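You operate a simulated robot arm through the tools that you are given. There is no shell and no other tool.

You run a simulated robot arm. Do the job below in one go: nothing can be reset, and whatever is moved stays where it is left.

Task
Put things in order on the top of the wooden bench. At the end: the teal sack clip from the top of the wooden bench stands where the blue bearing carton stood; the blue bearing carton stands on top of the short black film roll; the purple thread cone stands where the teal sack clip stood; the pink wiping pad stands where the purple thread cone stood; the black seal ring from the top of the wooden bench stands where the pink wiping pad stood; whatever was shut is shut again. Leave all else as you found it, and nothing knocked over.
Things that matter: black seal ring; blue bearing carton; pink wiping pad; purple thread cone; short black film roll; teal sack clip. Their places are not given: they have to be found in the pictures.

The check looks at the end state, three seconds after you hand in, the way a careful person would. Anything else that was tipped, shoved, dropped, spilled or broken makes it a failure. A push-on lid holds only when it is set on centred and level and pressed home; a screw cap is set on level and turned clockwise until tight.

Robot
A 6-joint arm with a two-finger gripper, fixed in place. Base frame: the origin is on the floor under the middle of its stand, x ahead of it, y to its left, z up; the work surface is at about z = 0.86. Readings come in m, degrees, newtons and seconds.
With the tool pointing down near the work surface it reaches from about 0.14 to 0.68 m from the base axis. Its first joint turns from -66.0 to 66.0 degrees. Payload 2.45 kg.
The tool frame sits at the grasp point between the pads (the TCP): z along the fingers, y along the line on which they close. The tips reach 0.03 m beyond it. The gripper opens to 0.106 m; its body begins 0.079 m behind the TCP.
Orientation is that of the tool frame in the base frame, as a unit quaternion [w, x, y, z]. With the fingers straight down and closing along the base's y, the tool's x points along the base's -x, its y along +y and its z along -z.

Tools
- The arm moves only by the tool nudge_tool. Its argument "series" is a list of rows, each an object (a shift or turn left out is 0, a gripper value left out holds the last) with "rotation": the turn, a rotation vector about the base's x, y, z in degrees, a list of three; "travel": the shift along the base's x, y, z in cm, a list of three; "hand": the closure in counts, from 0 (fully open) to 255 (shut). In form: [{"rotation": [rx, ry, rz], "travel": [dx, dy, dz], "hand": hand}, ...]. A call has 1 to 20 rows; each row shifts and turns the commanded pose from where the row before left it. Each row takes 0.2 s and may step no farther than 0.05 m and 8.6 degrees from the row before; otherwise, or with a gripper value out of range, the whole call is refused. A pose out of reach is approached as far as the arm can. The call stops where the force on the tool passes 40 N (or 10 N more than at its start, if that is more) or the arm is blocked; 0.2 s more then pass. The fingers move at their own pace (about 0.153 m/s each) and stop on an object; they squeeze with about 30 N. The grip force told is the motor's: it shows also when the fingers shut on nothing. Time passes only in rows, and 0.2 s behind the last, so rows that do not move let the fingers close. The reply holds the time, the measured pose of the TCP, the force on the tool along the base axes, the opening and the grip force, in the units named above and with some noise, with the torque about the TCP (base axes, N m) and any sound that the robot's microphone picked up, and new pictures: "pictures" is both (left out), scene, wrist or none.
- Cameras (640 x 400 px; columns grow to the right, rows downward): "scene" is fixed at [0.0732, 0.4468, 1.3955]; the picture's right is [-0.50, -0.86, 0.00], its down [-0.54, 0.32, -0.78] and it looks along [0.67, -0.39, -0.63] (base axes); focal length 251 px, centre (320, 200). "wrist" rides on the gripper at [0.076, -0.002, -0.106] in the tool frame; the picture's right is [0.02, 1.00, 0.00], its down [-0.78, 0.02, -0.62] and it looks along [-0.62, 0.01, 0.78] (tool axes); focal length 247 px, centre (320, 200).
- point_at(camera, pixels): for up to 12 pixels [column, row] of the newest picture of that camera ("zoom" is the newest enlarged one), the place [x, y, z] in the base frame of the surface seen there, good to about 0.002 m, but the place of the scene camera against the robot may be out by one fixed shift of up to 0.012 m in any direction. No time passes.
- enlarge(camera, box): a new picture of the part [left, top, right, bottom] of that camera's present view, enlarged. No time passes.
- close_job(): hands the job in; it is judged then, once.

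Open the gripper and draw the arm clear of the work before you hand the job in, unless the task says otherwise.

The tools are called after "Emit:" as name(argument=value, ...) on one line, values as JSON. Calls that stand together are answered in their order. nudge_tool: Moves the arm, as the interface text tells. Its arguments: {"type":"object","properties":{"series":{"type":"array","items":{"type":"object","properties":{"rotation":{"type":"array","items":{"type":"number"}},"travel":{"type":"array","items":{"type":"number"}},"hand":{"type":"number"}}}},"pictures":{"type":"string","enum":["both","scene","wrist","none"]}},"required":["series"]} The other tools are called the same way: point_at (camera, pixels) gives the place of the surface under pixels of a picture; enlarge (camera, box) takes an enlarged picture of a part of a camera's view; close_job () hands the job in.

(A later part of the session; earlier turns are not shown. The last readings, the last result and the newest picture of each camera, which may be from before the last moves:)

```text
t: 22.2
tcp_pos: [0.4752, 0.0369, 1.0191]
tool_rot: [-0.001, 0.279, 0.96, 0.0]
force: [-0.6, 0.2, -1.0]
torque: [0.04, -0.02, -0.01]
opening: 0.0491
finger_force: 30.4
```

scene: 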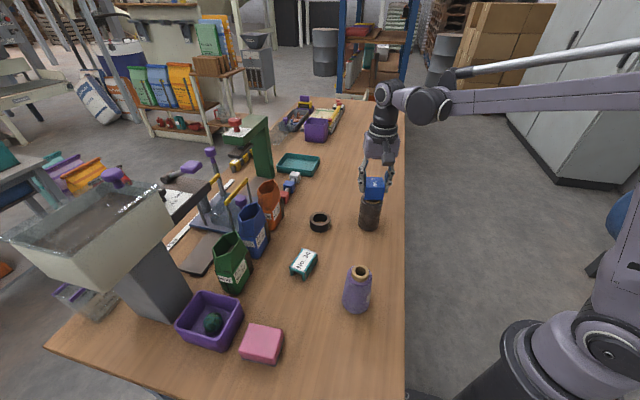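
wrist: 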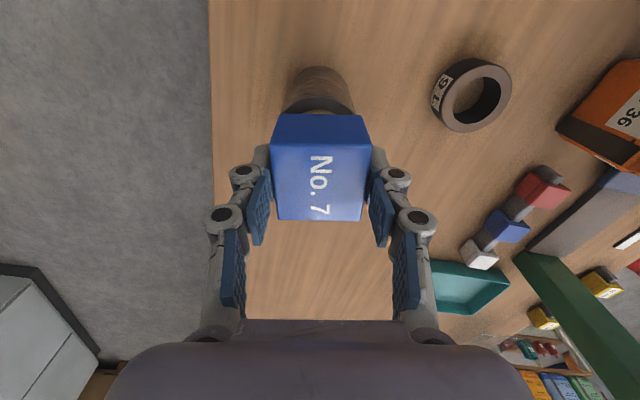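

Scaled for height, the carton lines up with the roll in both views (scene zoom columns 318 vs 307 at different depths). Bottom is about 1 cm over the rim, so I lower 8 mm and read the force.

Emit:
nudge_tool(series=[{"travel": [0, 0, -0.4]}, {"travel": [0, 0, -0.4]}, {}], pictures="none")

Emit:
nudge_tool(series=[{"travel": [0, 0, -0.1]}, {}], pictures="none")

Emit:
nudge_tool(series=[{}], pictures="scene")

Emit:
enlarge(camera="scene", box=[340, 150, 410, 240])

```text
t: 23.0
tcp_pos: [0.4741, 0.0372, 1.0101]
tool_rot: [0.0, 0.279, 0.96, 0.0]
force: [-0.3, 0.0, -0.8]
torque: [0.0, 0.0, 0.0]
opening: 0.0493
finger_force: 30.3
```

```text
t: 23.6
tcp_pos: [0.4752, 0.0367, 1.0092]
tool_rot: [-0.001, 0.28, 0.96, 0.0]
force: [-0.7, -0.5, -0.5]
torque: [0.01, 0.02, -0.01]
opening: 0.0491
finger_force: 29.9
```

```text
t: 24.0
tcp_pos: [0.4746, 0.0383, 1.009]
tool_rot: [0.0, 0.28, 0.96, 0.0]
force: [-0.3, 0.4, -0.8]
torque: [0.0, -0.04, 0.0]
opening: 0.049
finger_force: 29.8
```

scene: 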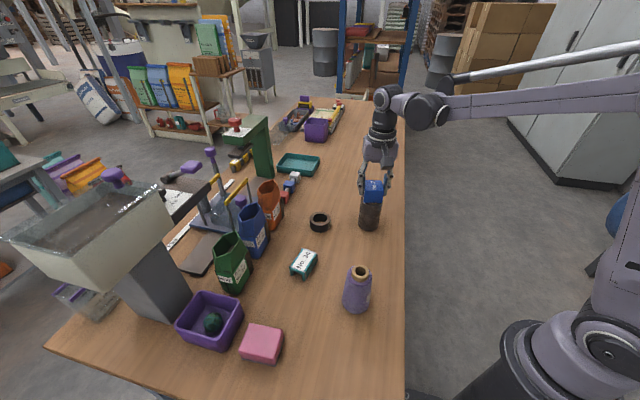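

```text
4.44 times, centred on (375, 195) of scene
```

zoom: 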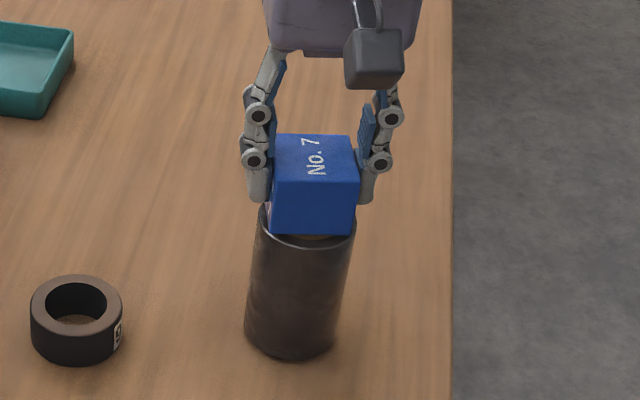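

The carton is about at the rim and the weight reading has eased to about -0.7 N. I lower in 1 mm steps until contact shows.

Emit:
nudge_tool(series=[{"travel": [0, 0, -0.1]}, {}], pictures="none")

Emit:
nudge_tool(series=[{"travel": [0, 0, -0.1]}, {}], pictures="none")

```text
t: 24.6
tcp_pos: [0.4759, 0.0365, 1.0067]
tool_rot: [0.0, 0.279, 0.96, 0.0]
force: [-0.5, -0.4, 6.1]
torque: [0.01, 0.02, -0.05]
opening: 0.049
finger_force: 30.0
```

```text
t: 25.2
tcp_pos: [0.475, 0.0368, 1.0068]
tool_rot: [0.001, 0.279, 0.96, 0.001]
force: [4.6, -1.3, 28.7]
torque: [-0.03, -0.18, 0.0]
opening: 0.0493
finger_force: 29.8
```

Contact is firm (28.7 N after the second millimetre). I back off 1.5 mm to relieve it, then open the fingers and check.

Emit:
nudge_tool(series=[{"travel": [0, 0, 0.1]}, {"travel": [0, 0, 0.02]}, {}], pictures="none")

```text
t: 26.0
tcp_pos: [0.4751, 0.0378, 1.0063]
tool_rot: [0.0, 0.279, 0.96, 0.0]
force: [3.9, -1.4, 8.3]
torque: [-0.05, -0.19, -0.05]
opening: 0.0492
finger_force: 29.9
```

Force is down to 8 N; I ease up half a millimetre more and then open slowly.

Emit:
nudge_tool(series=[{"travel": [0, 0, 0.04]}, {}], pictures="none")

Emit:
nudge_tool(series=[{"hand": 130}, {"hand": 110}, {"hand": 80}, {"hand": 40}, {"hand": 0}, {}, {}])

Emit:
enlarge(camera="scene", box=[340, 150, 410, 240])

```text
t: 26.6
tcp_pos: [0.4742, 0.038, 1.0082]
tool_rot: [0.0, 0.279, 0.96, 0.0]
force: [-0.8, 0.5, -1.2]
torque: [0.0, 0.0, 0.0]
opening: 0.049
finger_force: 29.7
```

```text
t: 28.2
tcp_pos: [0.4753, 0.0378, 1.0075]
tool_rot: [0.0, 0.279, 0.96, 0.0]
force: [0.1, -0.1, -0.5]
torque: [0.01, 0.01, 0.01]
opening: 0.106
finger_force: 0.0
```

scene: 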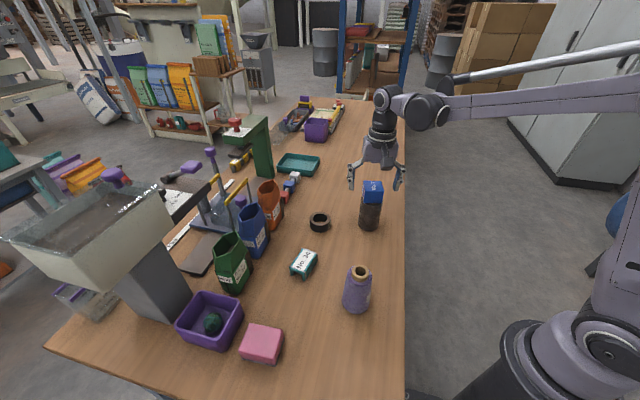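
wrist: 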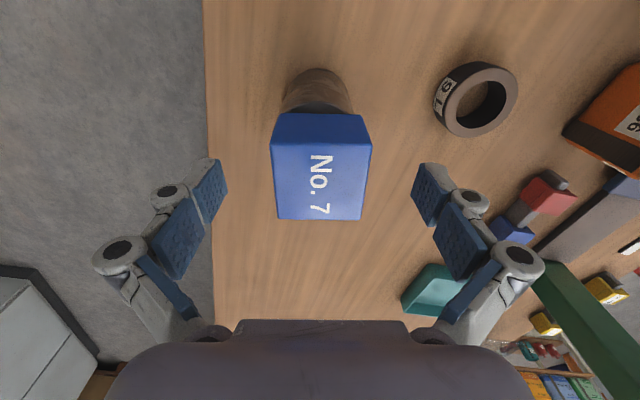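

```text
4.44 times, centred on (375, 195) of scene
```

zoom: 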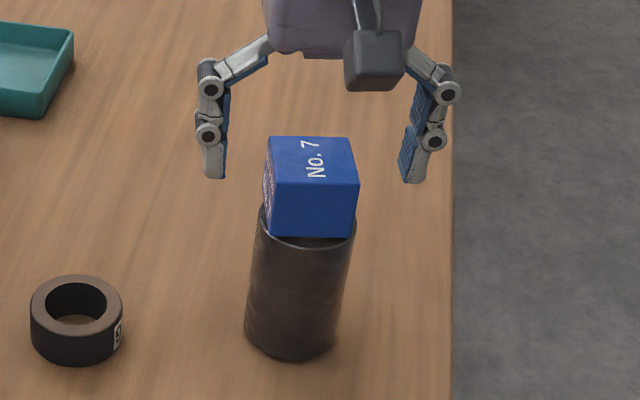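

The carton stands level on the roll, centred. I rise straight up 7 cm, then move over the clip at (0.431,0.277), turning to -55.5° so the fingers close across its short side.

Emit:
nudge_tool(series=[{"travel": [0, 0, 2]}, {"travel": [0, 0, 3]}, {"travel": [0, 0, 3]}, {"travel": [-0.73, 3.98, 0], "rotation": [0, 0, -3.85]}, {"travel": [-0.73, 3.98, 0], "rotation": [0, 0, -3.85]}, {"travel": [-0.73, 3.98, 0], "rotation": [0, 0, -3.85]}, {"travel": [-0.73, 3.98, 0], "rotation": [0, 0, -3.85]}, {"travel": [-0.73, 3.98, 0], "rotation": [0, 0, -3.85]}, {"travel": [-0.73, 3.98, 0], "rotation": [0, 0, -3.85]}, {}, {}])

Emit:
nudge_tool(series=[{}], pictures="none")

Emit:
enlarge(camera="scene", box=[340, 150, 410, 240])

```text
t: 30.6
tcp_pos: [0.4314, 0.2774, 1.0874]
tool_rot: [0.0, 0.466, 0.885, 0.0]
force: [0.0, 0.3, -1.5]
torque: [-0.01, -0.01, 0.03]
opening: 0.1062
finger_force: 0.2
```

scene: 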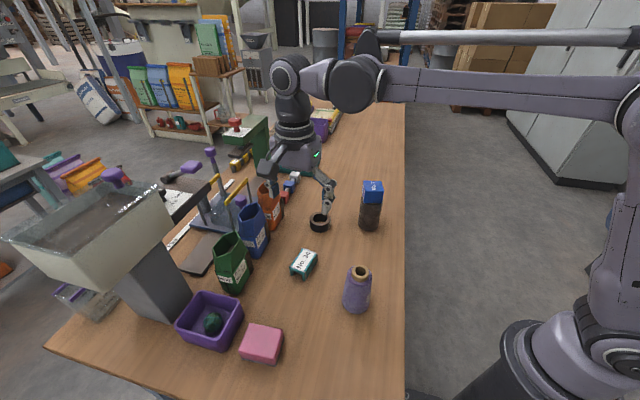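
wrist: 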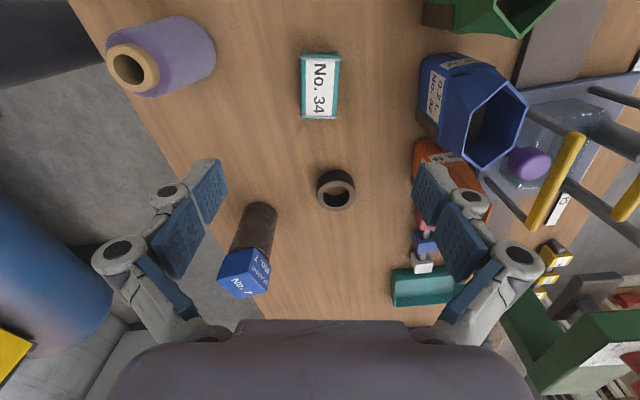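

```text
t: 31.0
tcp_pos: [0.4308, 0.277, 1.0869]
tool_rot: [0.0, 0.465, 0.885, 0.0]
force: [-0.5, 0.1, 0.8]
torque: [-0.01, 0.01, 0.01]
opening: 0.106
finger_force: 0.1
```

```text
4.44 times, centred on (375, 195) of scene
```

zoom: 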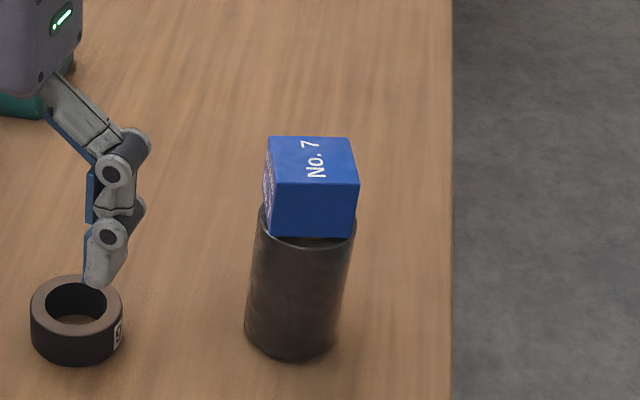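

The carton stayed put on the roll, and the clip now appears upright and aligned at wrist (320,86). I refine its corners here before descending.

Emit:
enlarge(camera="wrist", box=[256, 46, 384, 126])

Emit:
point_at(camera="zoom", pixels=[[240, 90], [410, 90], [400, 345], [240, 345], [320, 200], [240, 200], [400, 200], [320, 75], [320, 355]])

```text
5.00 times, centred on (320, 86) of wrist
```

zoom: 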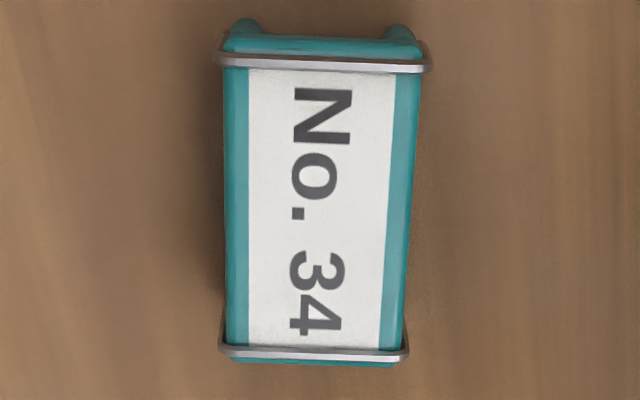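

```text
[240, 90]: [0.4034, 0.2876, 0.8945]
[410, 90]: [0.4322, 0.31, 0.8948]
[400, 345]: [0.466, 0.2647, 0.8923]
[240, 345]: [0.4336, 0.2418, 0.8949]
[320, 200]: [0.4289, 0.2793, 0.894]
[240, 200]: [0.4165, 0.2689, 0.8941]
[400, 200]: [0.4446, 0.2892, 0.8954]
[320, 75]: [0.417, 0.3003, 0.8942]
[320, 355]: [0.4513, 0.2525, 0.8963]
```

The clip's centre reads (0.432,0.2775), matching the TCP within a couple of mm, and its edges are parallel to the fingers. I descend to TCP z ≈ 0.897 and look before closing.

Emit:
nudge_tool(series=[{"travel": [0.05, 0.02, -4]}, {"travel": [0, 0, -4]}, {"travel": [0, 0, -4]}, {"travel": [0, 0, -3]}, {"travel": [0, 0, -2]}, {"travel": [0, 0, -1]}, {"travel": [0, 0, -0.5]}, {}, {}])

Emit:
nudge_tool(series=[{}], pictures="none")

```text
t: 33.0
tcp_pos: [0.4307, 0.2759, 0.9006]
tool_rot: [0.0, 0.466, 0.885, 0.0]
force: [-0.2, 0.4, 0.3]
torque: [-0.01, 0.02, 0.01]
opening: 0.106
finger_force: 0.0
```

scene: 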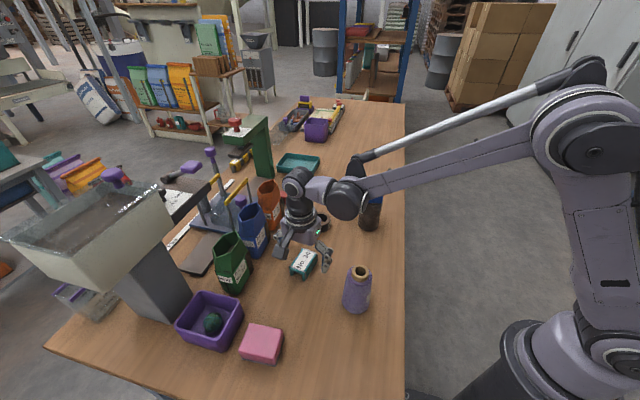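
wrist: 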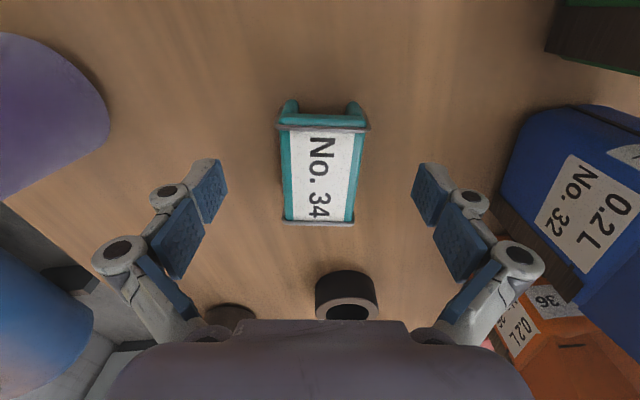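

```text
t: 33.4
tcp_pos: [0.4303, 0.2776, 0.9011]
tool_rot: [0.0, 0.465, 0.885, 0.0]
force: [0.8, 0.7, -0.8]
torque: [0.01, -0.02, 0.03]
opening: 0.1063
finger_force: 0.0
```

The fingers straddle the clip evenly at z 0.901 with no contact force. I close on it.

Emit:
nudge_tool(series=[{"travel": [0, 0, -0.2]}, {"hand": 255}, {}, {}, {}, {}])

```text
t: 34.8
tcp_pos: [0.432, 0.2771, 0.9004]
tool_rot: [0.0, 0.465, 0.885, 0.001]
force: [-0.3, 0.0, 7.6]
torque: [-0.01, -0.03, 0.01]
opening: 0.0418
finger_force: 30.0
```

scene: 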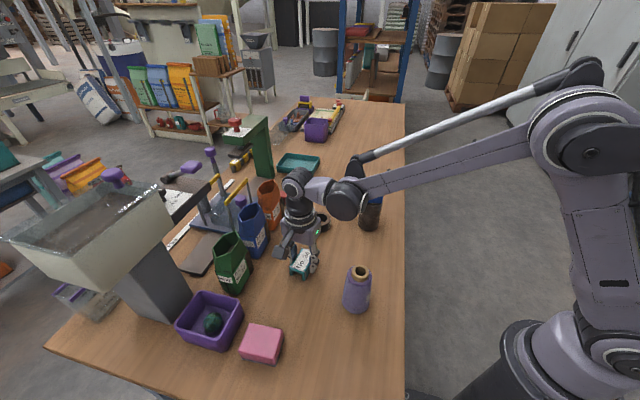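
wrist: 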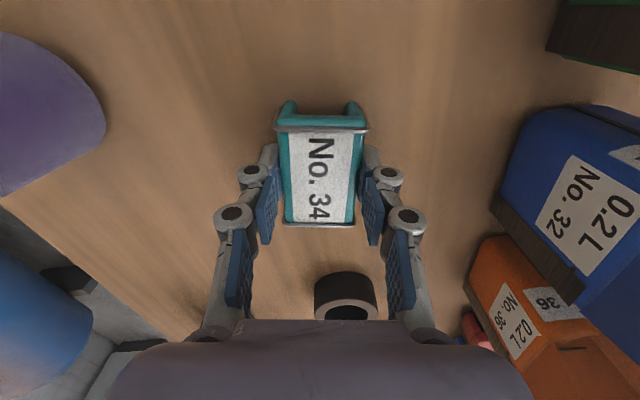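

The clip is gripped (opening 0.042, 30 N). I lift it straight up to z ≈ 1.09 and confirm it is held level.

Emit:
nudge_tool(series=[{"travel": [0, 0, 0.6]}, {"travel": [0, 0, 1.4]}, {"travel": [0, 0, 3]}, {"travel": [0, 0, 4]}, {"travel": [0, 0, 4]}, {"travel": [0, 0, 4]}, {"travel": [0, 0, 2]}, {}, {}])

Emit:
nudge_tool(series=[{}], pictures="none")

Emit:
enlarge(camera="scene", box=[240, 130, 420, 290])

Emit:
enlarge(camera="wrist", box=[240, 90, 400, 240])

```text
t: 36.8
tcp_pos: [0.4335, 0.2767, 1.0912]
tool_rot: [0.0, 0.466, 0.885, -0.001]
force: [0.6, -0.5, -1.9]
torque: [0.01, 0.0, -0.07]
opening: 0.0416
finger_force: 29.8
```

scene: 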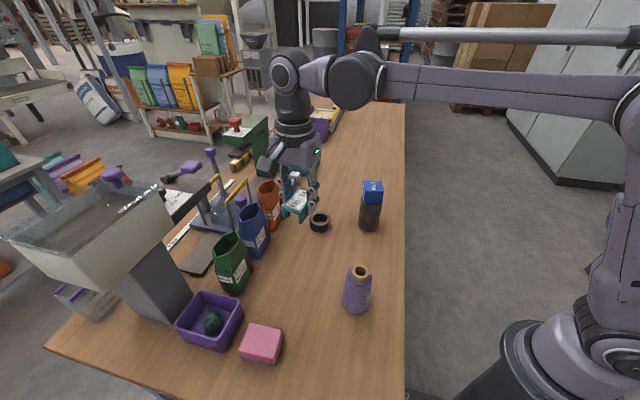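
wrist: 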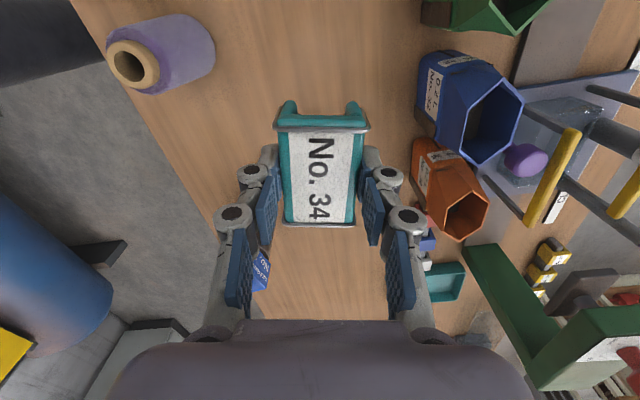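

```text
t: 37.2
tcp_pos: [0.4335, 0.2766, 1.0898]
tool_rot: [0.0, 0.465, 0.885, 0.0]
force: [0.4, 0.2, -1.0]
torque: [0.01, 0.0, 0.01]
opening: 0.0416
finger_force: 29.9
```

```text
2.50 times, centred on (330, 210) of scene
```

zoom: 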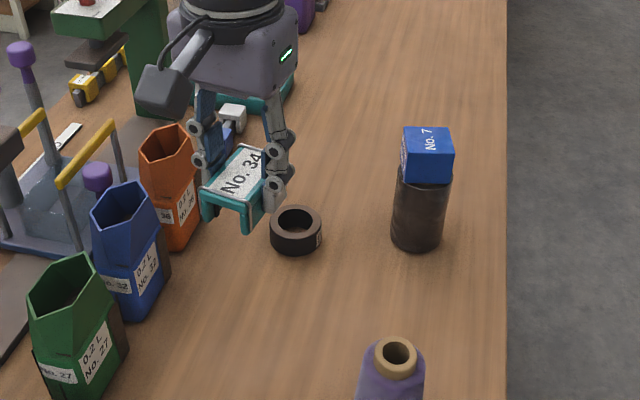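

```text
2.67 times, centred on (320, 165) of wrist
```

zoom: 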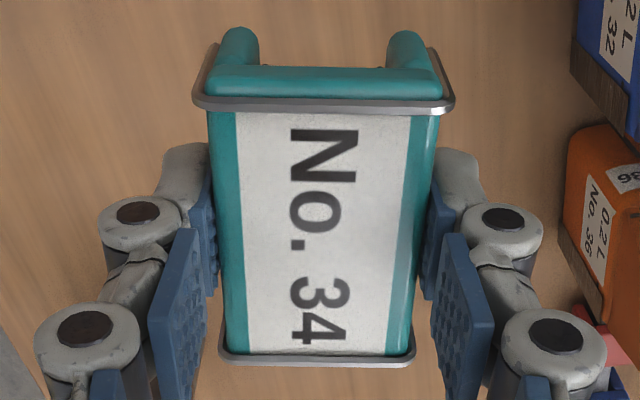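

The clip is held level at TCP ≈ (0.4335,0.2767,1.090). I measure its position in the grip so I can set it down exactly.

Emit:
point_at(camera="zoom", pixels=[[225, 120], [425, 122], [400, 345], [238, 345], [320, 230], [320, 110], [320, 350], [320, 75]])

Emit:
nudge_tool(series=[{}], pictures="none")

```text
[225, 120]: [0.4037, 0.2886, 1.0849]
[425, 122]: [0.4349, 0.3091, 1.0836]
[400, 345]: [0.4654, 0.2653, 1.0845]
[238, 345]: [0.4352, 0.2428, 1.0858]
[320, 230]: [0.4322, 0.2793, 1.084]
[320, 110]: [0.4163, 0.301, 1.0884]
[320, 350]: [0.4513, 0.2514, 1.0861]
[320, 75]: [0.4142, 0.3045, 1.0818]
```

```text
t: 37.6
tcp_pos: [0.4337, 0.2754, 1.0894]
tool_rot: [0.001, 0.466, 0.885, 0.0]
force: [-0.4, -0.7, -0.5]
torque: [-0.01, 0.03, 0.0]
opening: 0.0418
finger_force: 30.4
```

The clip is centred on the TCP with its bottom about 40 mm below it. I carry it past the stacked carton (which tops out at z 1.01) with clearance, then down toward the carton's old place to z ≈ 0.96.

Emit:
nudge_tool(series=[{"travel": [2.08, -4.08, 0]}, {"travel": [2.08, -4.08, 0]}, {"travel": [2.08, -4.08, 0]}, {"travel": [2.08, -4.08, 0]}, {"travel": [2.08, -4.08, 0]}, {"travel": [2.08, -4.08, 0]}, {"travel": [2.08, -4.08, -1.5]}, {"travel": [2.08, -4.08, -1.5]}, {"travel": [1.48, -2.77, -3.3]}, {"travel": [1.48, -2.77, -3.3]}, {"travel": [1.48, -2.77, -3.3]}, {}, {}])

Emit:
nudge_tool(series=[{}], pictures="none")

Emit:
nudge_tool(series=[{}], pictures="none")

```text
t: 40.4
tcp_pos: [0.6417, -0.133, 0.9607]
tool_rot: [-0.001, 0.466, 0.885, 0.0]
force: [-0.4, -0.4, 0.8]
torque: [-0.01, -0.05, 0.01]
opening: 0.0419
finger_force: 30.0
```

scene: 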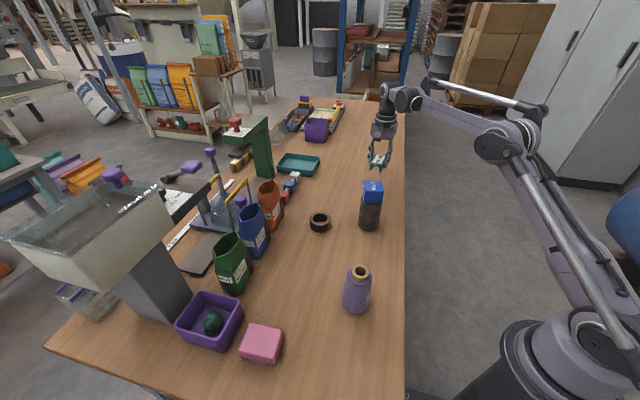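
wrist: 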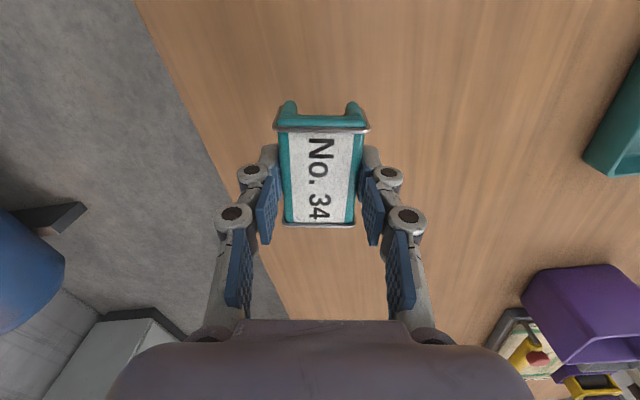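

```text
t: 40.8
tcp_pos: [0.6417, -0.1324, 0.9616]
tool_rot: [0.0, 0.466, 0.885, 0.0]
force: [0.2, 0.3, -0.5]
torque: [0.0, 0.02, -0.02]
opening: 0.0414
finger_force: 29.9
```

```text
t: 41.2
tcp_pos: [0.6428, -0.1332, 0.9605]
tool_rot: [0.0, 0.466, 0.885, 0.001]
force: [0.0, -0.6, -0.4]
torque: [-0.02, 0.04, -0.02]
opening: 0.0417
finger_force: 30.1
```

TCP is (0.642,-0.133,0.961); I add 2 mm in x and descend to about 4 mm above touch.

Emit:
nudge_tool(series=[{"travel": [0.22, -0.04, -2.5]}, {"travel": [0, 0, -2]}, {"travel": [0, 0, -1.1]}, {}, {}], pictures="none")

Emit:
nudge_tool(series=[{"travel": [0, 0, -0.2]}, {}], pictures="none")

```text
t: 42.4
tcp_pos: [0.6458, -0.1337, 0.9056]
tool_rot: [0.0, 0.465, 0.885, 0.0]
force: [0.6, 0.0, -1.6]
torque: [0.02, 0.03, -0.02]
opening: 0.0417
finger_force: 30.1
```

```text
t: 43.0
tcp_pos: [0.645, -0.1333, 0.9016]
tool_rot: [0.0, 0.466, 0.885, 0.0]
force: [0.8, 0.3, -0.2]
torque: [0.0, 0.02, 0.01]
opening: 0.042
finger_force: 29.5
```

No contact yet at z ≈ 0.902–0.903, position (0.645,-0.1335). I go down in 1 mm steps.

Emit:
nudge_tool(series=[{"travel": [0, 0, -0.1]}, {}], pictures="none")

```text
t: 43.6
tcp_pos: [0.645, -0.1329, 0.9021]
tool_rot: [0.0, 0.466, 0.885, 0.0]
force: [0.0, -0.7, -0.8]
torque: [-0.01, 0.02, 0.0]
opening: 0.042
finger_force: 30.0
```

Still no contact (about -0.8 N); one more millimetre.

Emit:
nudge_tool(series=[{"travel": [0, 0, -0.1]}, {}], pictures="none")

```text
t: 44.2
tcp_pos: [0.645, -0.1334, 0.9012]
tool_rot: [0.0, 0.465, 0.885, 0.0]
force: [0.2, -0.4, -0.2]
torque: [-0.02, -0.01, 0.01]
opening: 0.0419
finger_force: 29.9
```

Reading is near zero; another millimetre to find the bench.

Emit:
nudge_tool(series=[{"travel": [0, 0, -0.1]}, {}])

Emit:
enlarge(camera="scene", box=[345, 130, 415, 190])

```text
t: 44.8
tcp_pos: [0.6461, -0.1328, 0.9007]
tool_rot: [0.0, 0.465, 0.885, 0.0]
force: [-1.6, -0.2, -0.3]
torque: [0.03, 0.01, -0.02]
opening: 0.0418
finger_force: 29.9
```

scene: 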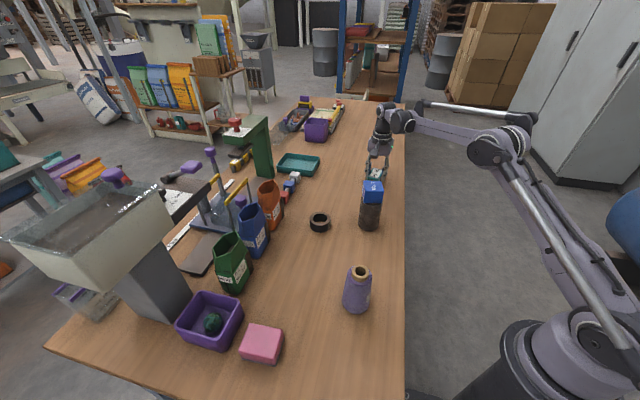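
wrist: 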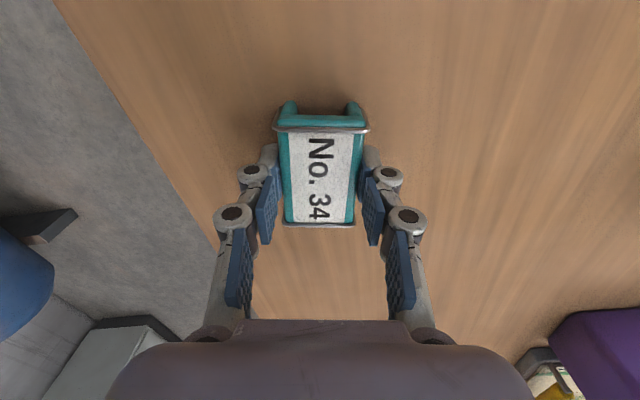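

```text
6.67 times, centred on (380, 160) of scene
```

zoom: 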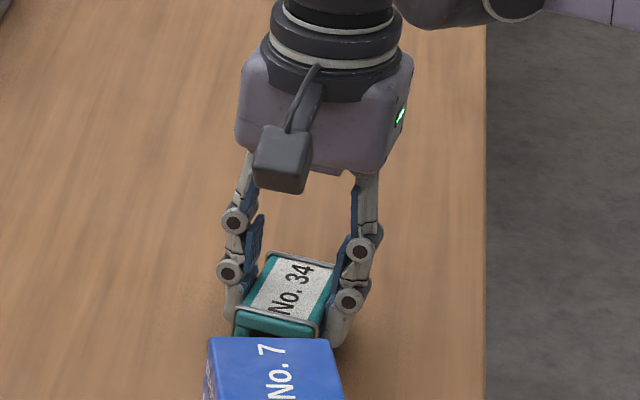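

Not yet pressing; at pick-up contact was at TCP z ≈ 0.900, so I go one more millimetre.

Emit:
nudge_tool(series=[{"travel": [0, 0, -0.1]}, {}], pictures="none")

```text
t: 45.4
tcp_pos: [0.6447, -0.1332, 0.8993]
tool_rot: [0.0, 0.465, 0.885, 0.001]
force: [-0.2, 1.4, 2.1]
torque: [0.02, 0.01, -0.01]
opening: 0.0418
finger_force: 30.3
```

Contact shows (2.1 N up). I open the fingers gently and look.

Emit:
nudge_tool(series=[{"hand": 150}, {"hand": 130}, {"hand": 100}, {"hand": 50}, {"hand": 0}, {}, {}])

Emit:
nudge_tool(series=[{"travel": [0, 0, 2]}, {"travel": [0, 0, 2.5]}, {"travel": [0, 0, 2.5]}, {}])

Emit:
enlarge(camera="wrist", box=[256, 76, 384, 176])

```text
t: 47.0
tcp_pos: [0.644, -0.1342, 0.9007]
tool_rot: [0.0, 0.465, 0.885, -0.001]
force: [0.6, 0.5, -0.4]
torque: [0.01, -0.01, -0.05]
opening: 0.1062
finger_force: 0.0
```

scene: 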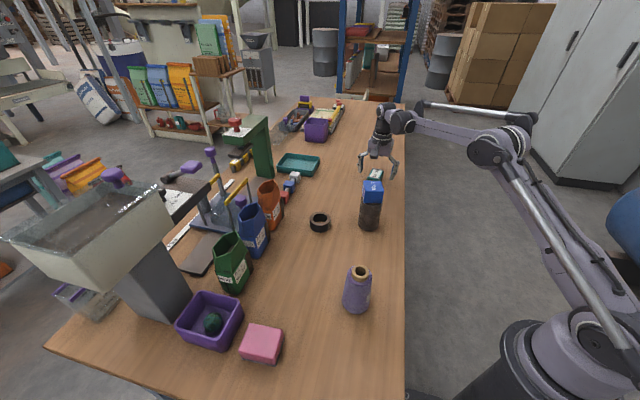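
wrist: 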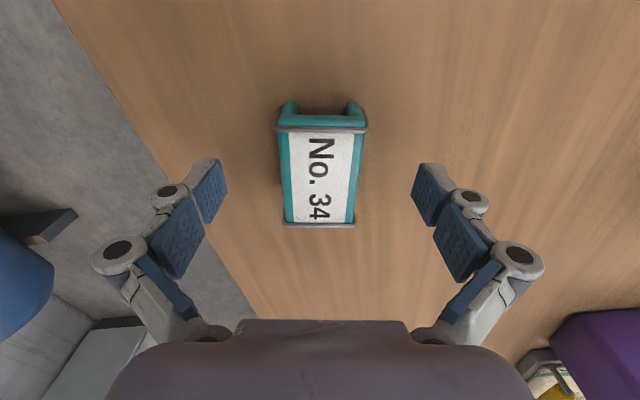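

```text
t: 48.0
tcp_pos: [0.6457, -0.1323, 0.9696]
tool_rot: [0.001, 0.467, 0.884, 0.0]
force: [0.3, 0.1, 0.0]
torque: [0.02, -0.01, 0.02]
opening: 0.1061
finger_force: 0.0
```

scene: 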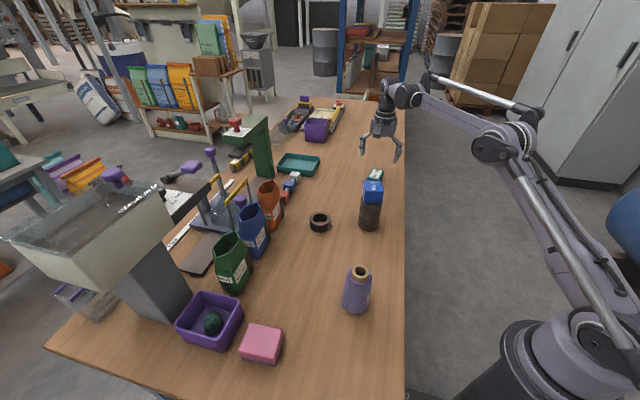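
wrist: 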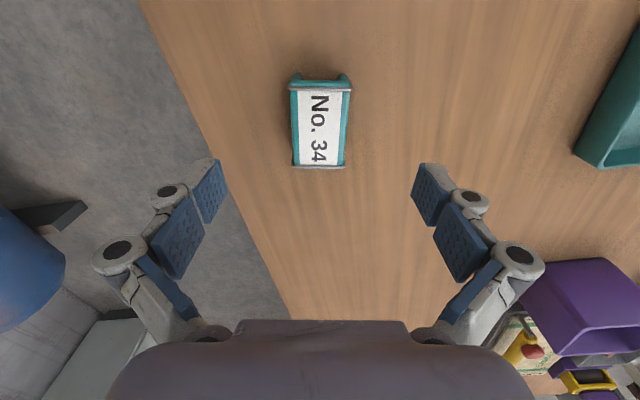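

```text
4.00 times, centred on (320, 126) of wrist
```

zoom: 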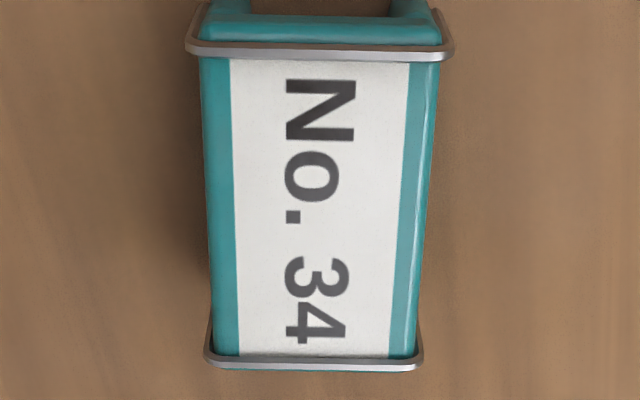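

The clip stands at the carton's old place. Next is the cone: I rise while moving back in, pass high over the carton stack, and turn the tool to 0° above the cone at (0.291,0.2215).

Emit:
nudge_tool(series=[{"travel": [-1.5, 2.8, 3]}, {"travel": [-1.5, 2.8, 3]}, {"travel": [-1.5, 2.8, 3], "rotation": [0, 0, 4]}, {"travel": [-2.6, 2.3, 2], "rotation": [0, 0, 4]}, {"travel": [-2.6, 2.3, 2], "rotation": [0, 0, 4]}, {"travel": [-2.6, 2.3, 2], "rotation": [0, 0, 4]}, {"travel": [-2.89, 2.53, 0], "rotation": [0, 0, 5]}, {"travel": [-2.89, 2.53, 0], "rotation": [0, 0, 5]}, {"travel": [-2.89, 2.53, 0], "rotation": [0, 0, 5]}, {"travel": [-2.89, 2.53, 0], "rotation": [0, 0, 5]}, {"travel": [-2.89, 2.53, 0], "rotation": [0, 0, 5]}, {"travel": [-2.89, 2.53, 0], "rotation": [0, 0, 5]}, {"travel": [-2.89, 2.53, 0], "rotation": [0, 0, 5]}, {"travel": [-2.89, 2.53, 0], "rotation": [0, 0, 4.5]}, {}, {}])

Emit:
nudge_tool(series=[{}], pictures="none")

```text
t: 51.4
tcp_pos: [0.2889, 0.2225, 1.12]
tool_rot: [0.0, 0.0, 1.0, 0.001]
force: [0.4, 0.7, -0.3]
torque: [-0.01, 0.01, -0.01]
opening: 0.1061
finger_force: 0.0
```

scene: 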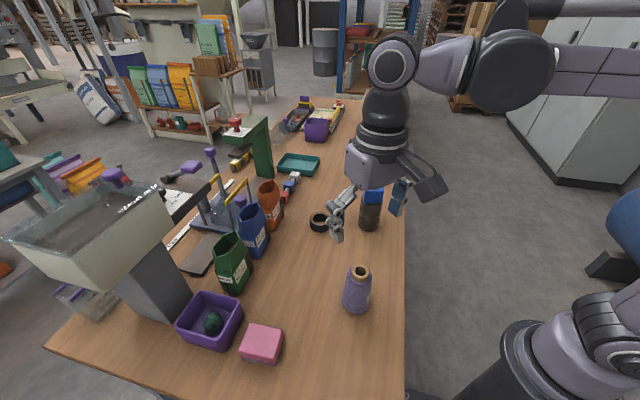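
wrist: 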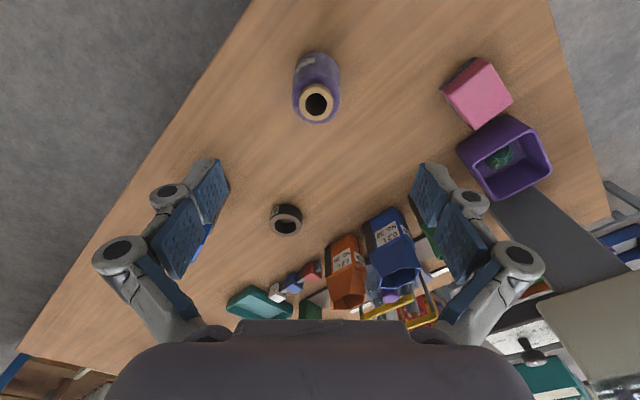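

```text
t: 51.8
tcp_pos: [0.2897, 0.2228, 1.1195]
tool_rot: [0.001, 0.0, 1.0, 0.0]
force: [-0.3, -1.1, 0.3]
torque: [-0.01, 0.0, -0.01]
opening: 0.1058
finger_force: 0.1
```

The cone's core rim shows at wrist (317,103). I enlarge and measure the rim, shoulder and base.

Emit:
enlarge(camera="wrist", box=[253, 46, 381, 126])

Emit:
point_at(camera="wrist", pixels=[[302, 103], [331, 103], [317, 89], [317, 117], [296, 95], [337, 95], [317, 120], [317, 52], [299, 65], [334, 65], [317, 60]])

```text
5.00 times, centred on (317, 86) of wrist
```

zoom: 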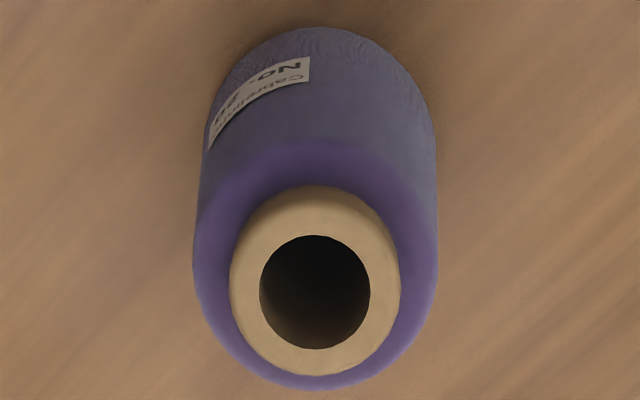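

```text
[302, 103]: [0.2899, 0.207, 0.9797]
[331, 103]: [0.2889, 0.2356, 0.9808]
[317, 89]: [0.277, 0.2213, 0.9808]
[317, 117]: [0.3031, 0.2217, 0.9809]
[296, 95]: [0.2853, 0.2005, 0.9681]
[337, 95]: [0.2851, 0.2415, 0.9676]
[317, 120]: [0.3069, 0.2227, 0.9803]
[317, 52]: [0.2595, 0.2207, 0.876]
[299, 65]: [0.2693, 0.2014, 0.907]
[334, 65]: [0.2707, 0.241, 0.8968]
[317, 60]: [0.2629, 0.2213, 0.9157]
```

The cone's axis is at about (0.2905,0.2212). I shift 1 mm and descend so the pads take the upper body (TCP z ≈ 0.957), above its centre of mass, and look before closing.

Emit:
nudge_tool(series=[{"travel": [0.12, -0.14, -4]}, {"travel": [0, 0, -4]}, {"travel": [0, 0, -4]}, {"travel": [0, 0, -3]}, {"travel": [0, 0, -1.3]}, {}, {}])

Emit:
enlarge(camera="scene", box=[310, 220, 400, 320])

```text
t: 53.4
tcp_pos: [0.2923, 0.2226, 0.9556]
tool_rot: [0.0, 0.0, 1.0, 0.0]
force: [0.1, -0.3, -0.6]
torque: [-0.04, 0.01, -0.01]
opening: 0.106
finger_force: 0.0
```

scene: 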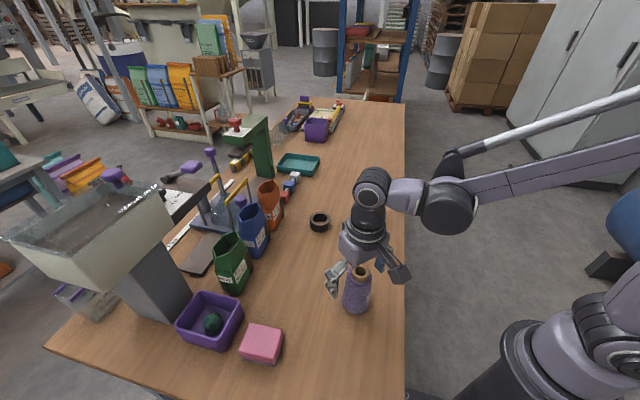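
wrist: 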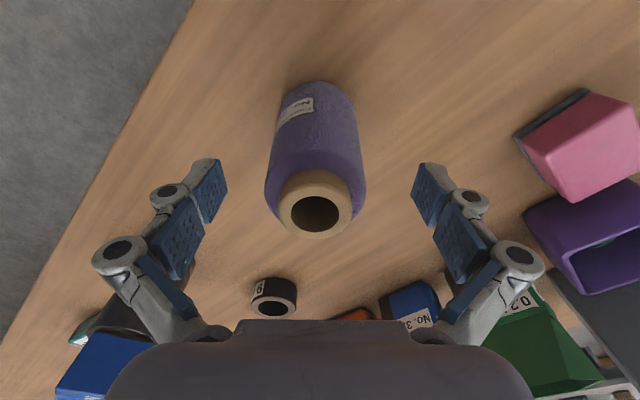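

```text
4.00 times, centred on (355, 270) of scene
```

zoom: 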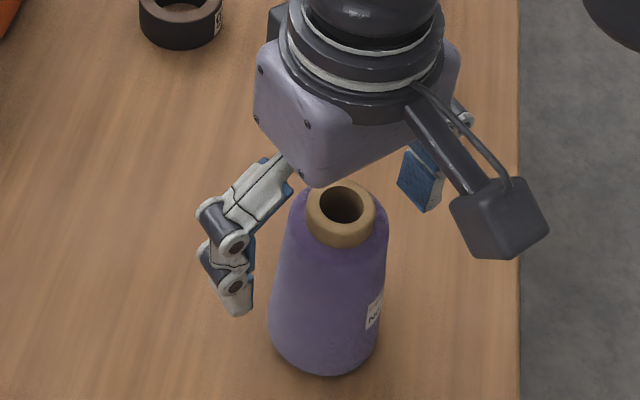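

The cone (rim centre column 316) is slightly left of the finger middle (320). I close part-way to about 64 mm opening to check the centring before contact.

Emit:
nudge_tool(series=[{"hand": 100}, {}, {}])

Emit:
enlarge(camera="wrist", box=[220, 130, 420, 260])

Emit:
nudge_tool(series=[{}], pictures="none")

```text
t: 54.2
tcp_pos: [0.2923, 0.2219, 0.9564]
tool_rot: [0.0, 0.001, 1.0, 0.0]
force: [0.0, 0.6, -0.5]
torque: [0.0, 0.01, -0.03]
opening: 0.0642
finger_force: 0.1
```

scene: 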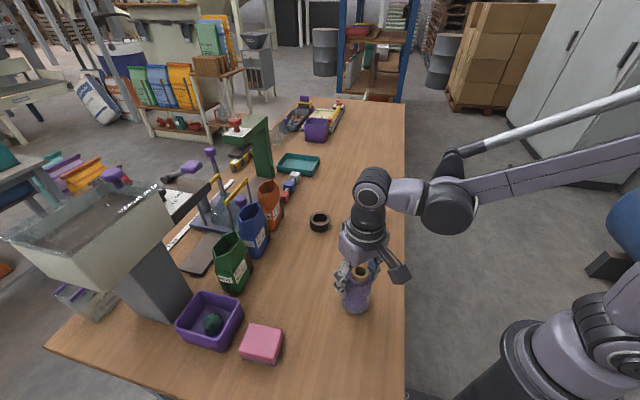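
wrist: 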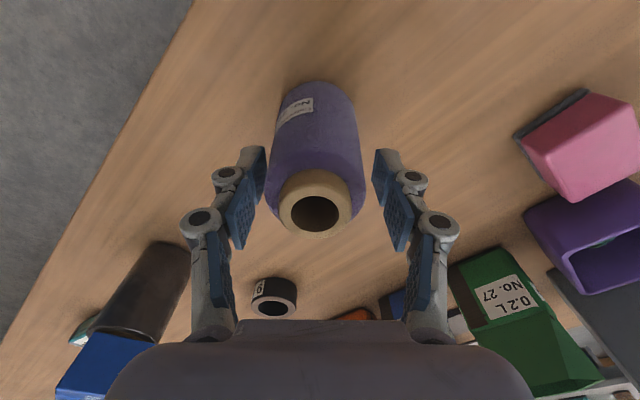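

```text
3.08 times, centred on (320, 195) of wrist
```

zoom: 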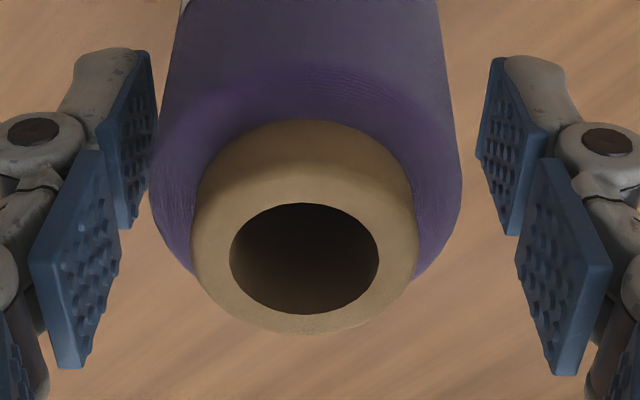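

```text
t: 54.6
tcp_pos: [0.2914, 0.2229, 0.9566]
tool_rot: [0.0, 0.001, 1.0, 0.0]
force: [-0.2, 0.0, -0.4]
torque: [-0.02, 0.02, -0.02]
opening: 0.0642
finger_force: 0.1
```

The cone is nearer the left finger: gaps of about 13 vs 36 zoom pixels, meaning it is about 2.3 mm toward -y. I shift the TCP by -2.3 mm in y and check again.

Emit:
nudge_tool(series=[{"travel": [-0.05, -0.23, 0]}, {}, {}], pictures="wrist")

Emit:
enlarge(camera="wrist", box=[220, 130, 420, 260])

```text
t: 55.4
tcp_pos: [0.2913, 0.2186, 0.9549]
tool_rot: [-0.001, 0.0, 1.0, 0.0]
force: [-0.4, 0.3, 0.0]
torque: [-0.02, -0.03, 0.02]
opening: 0.0645
finger_force: 0.1
```

wrist: 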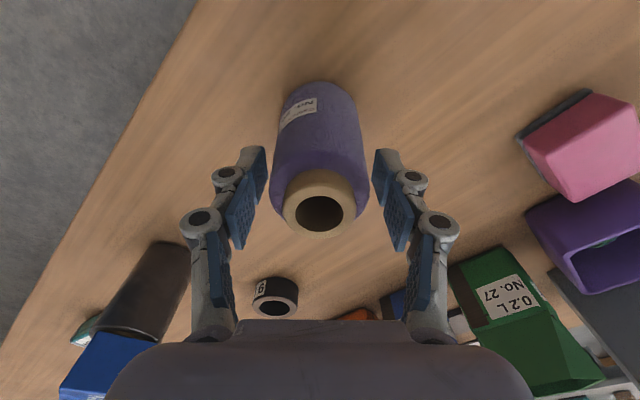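

```text
3.08 times, centred on (320, 195) of wrist
```

zoom: 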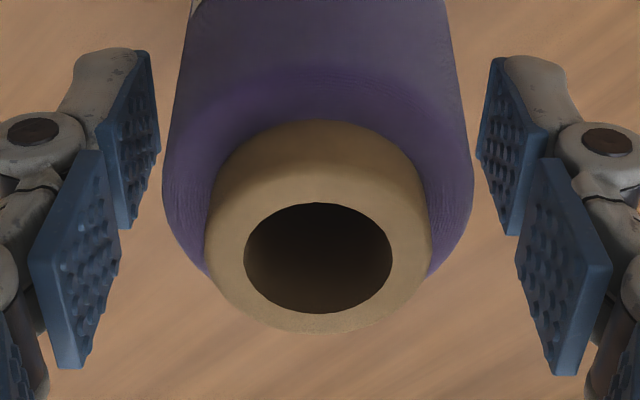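

Now the cone is centred between the pads (edges 165/473 against pads 155/480). I close to grip.

Emit:
nudge_tool(series=[{"hand": 130}, {"hand": 160}, {"hand": 255}, {}, {}, {}])

Emit:
enlarge(camera="scene", box=[310, 220, 400, 320])

```text
t: 56.8
tcp_pos: [0.292, 0.2193, 0.9567]
tool_rot: [0.0, 0.0, 1.0, 0.0]
force: [-1.1, -3.4, 9.0]
torque: [-0.17, 0.07, 0.03]
opening: 0.0523
finger_force: 29.9
```

scene: 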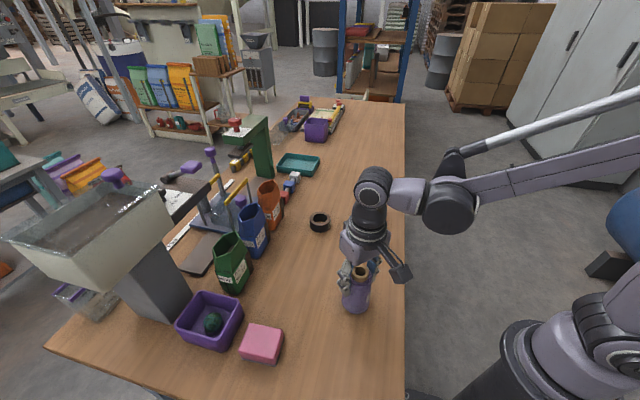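
wrist: 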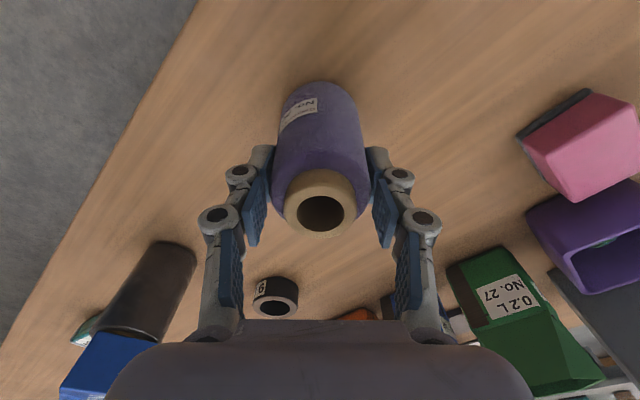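

```text
4.00 times, centred on (355, 270) of scene
```

zoom: 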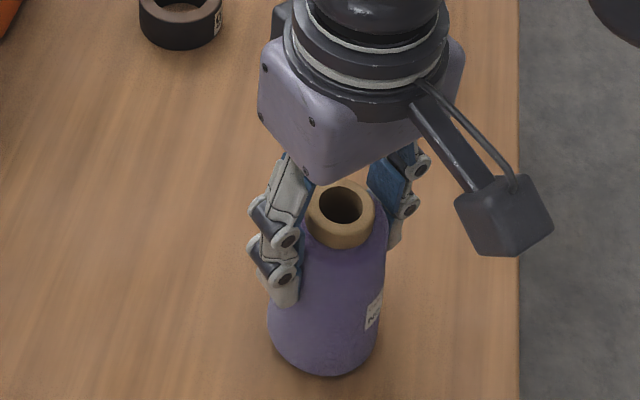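

The cone is gripped at 52 mm opening. I lift it slowly and check that it hangs straight.

Emit:
nudge_tool(series=[{"travel": [0, 0, 0.2]}, {"travel": [0, 0, 0.4]}, {"travel": [0, 0, 0.8]}, {"travel": [0, 0, 1.2]}, {"travel": [0, 0, 1.4]}, {"travel": [0, 0, 1.5]}, {}, {}])

Emit:
enlarge(camera="scene", box=[310, 200, 400, 320])

```text
t: 58.6
tcp_pos: [0.2921, 0.2193, 1.0116]
tool_rot: [0.0, 0.0, 1.0, 0.0]
force: [-0.4, -0.1, -1.0]
torque: [0.02, 0.0, -0.03]
opening: 0.0522
finger_force: 30.4
```

scene: 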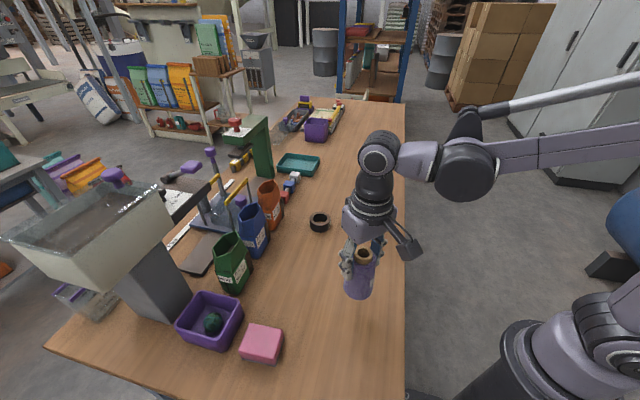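
wrist: 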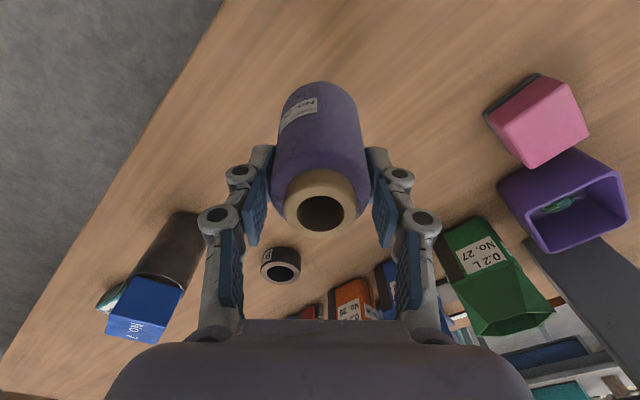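

```text
3.33 times, centred on (355, 260) of scene
```

zoom: 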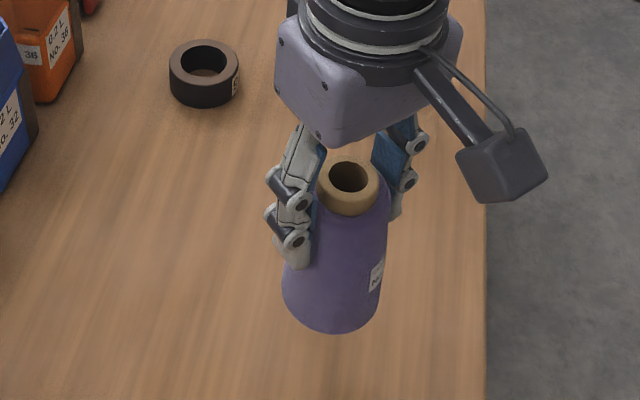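

The cone hangs straight. I measure its rim in the grip to know its axis relative to the TCP.

Emit:
point_at(camera="wrist", pixels=[[290, 208], [351, 208], [321, 187], [321, 234], [300, 190], [342, 190], [300, 228], [342, 228]])

Emit:
nudge_tool(series=[{}], pictures="none")

Emit:
nudge_tool(series=[{}], pictures="none")

```text
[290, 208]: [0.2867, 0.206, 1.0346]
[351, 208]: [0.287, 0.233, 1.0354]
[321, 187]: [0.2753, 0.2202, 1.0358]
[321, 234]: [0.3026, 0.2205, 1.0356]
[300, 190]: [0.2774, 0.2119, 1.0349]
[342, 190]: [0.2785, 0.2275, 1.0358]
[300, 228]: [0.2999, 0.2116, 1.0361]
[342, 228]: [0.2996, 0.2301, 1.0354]
```

```text
t: 59.0
tcp_pos: [0.2914, 0.2192, 1.0129]
tool_rot: [0.0, -0.001, 1.0, 0.0]
force: [-0.1, 0.6, -1.3]
torque: [0.01, -0.03, 0.0]
opening: 0.0523
finger_force: 30.3
```

```text
t: 59.4
tcp_pos: [0.2919, 0.2194, 1.0118]
tool_rot: [-0.001, 0.0, 1.0, 0.0]
force: [1.3, 0.4, -1.1]
torque: [0.01, 0.02, 0.0]
opening: 0.0522
finger_force: 29.7
```

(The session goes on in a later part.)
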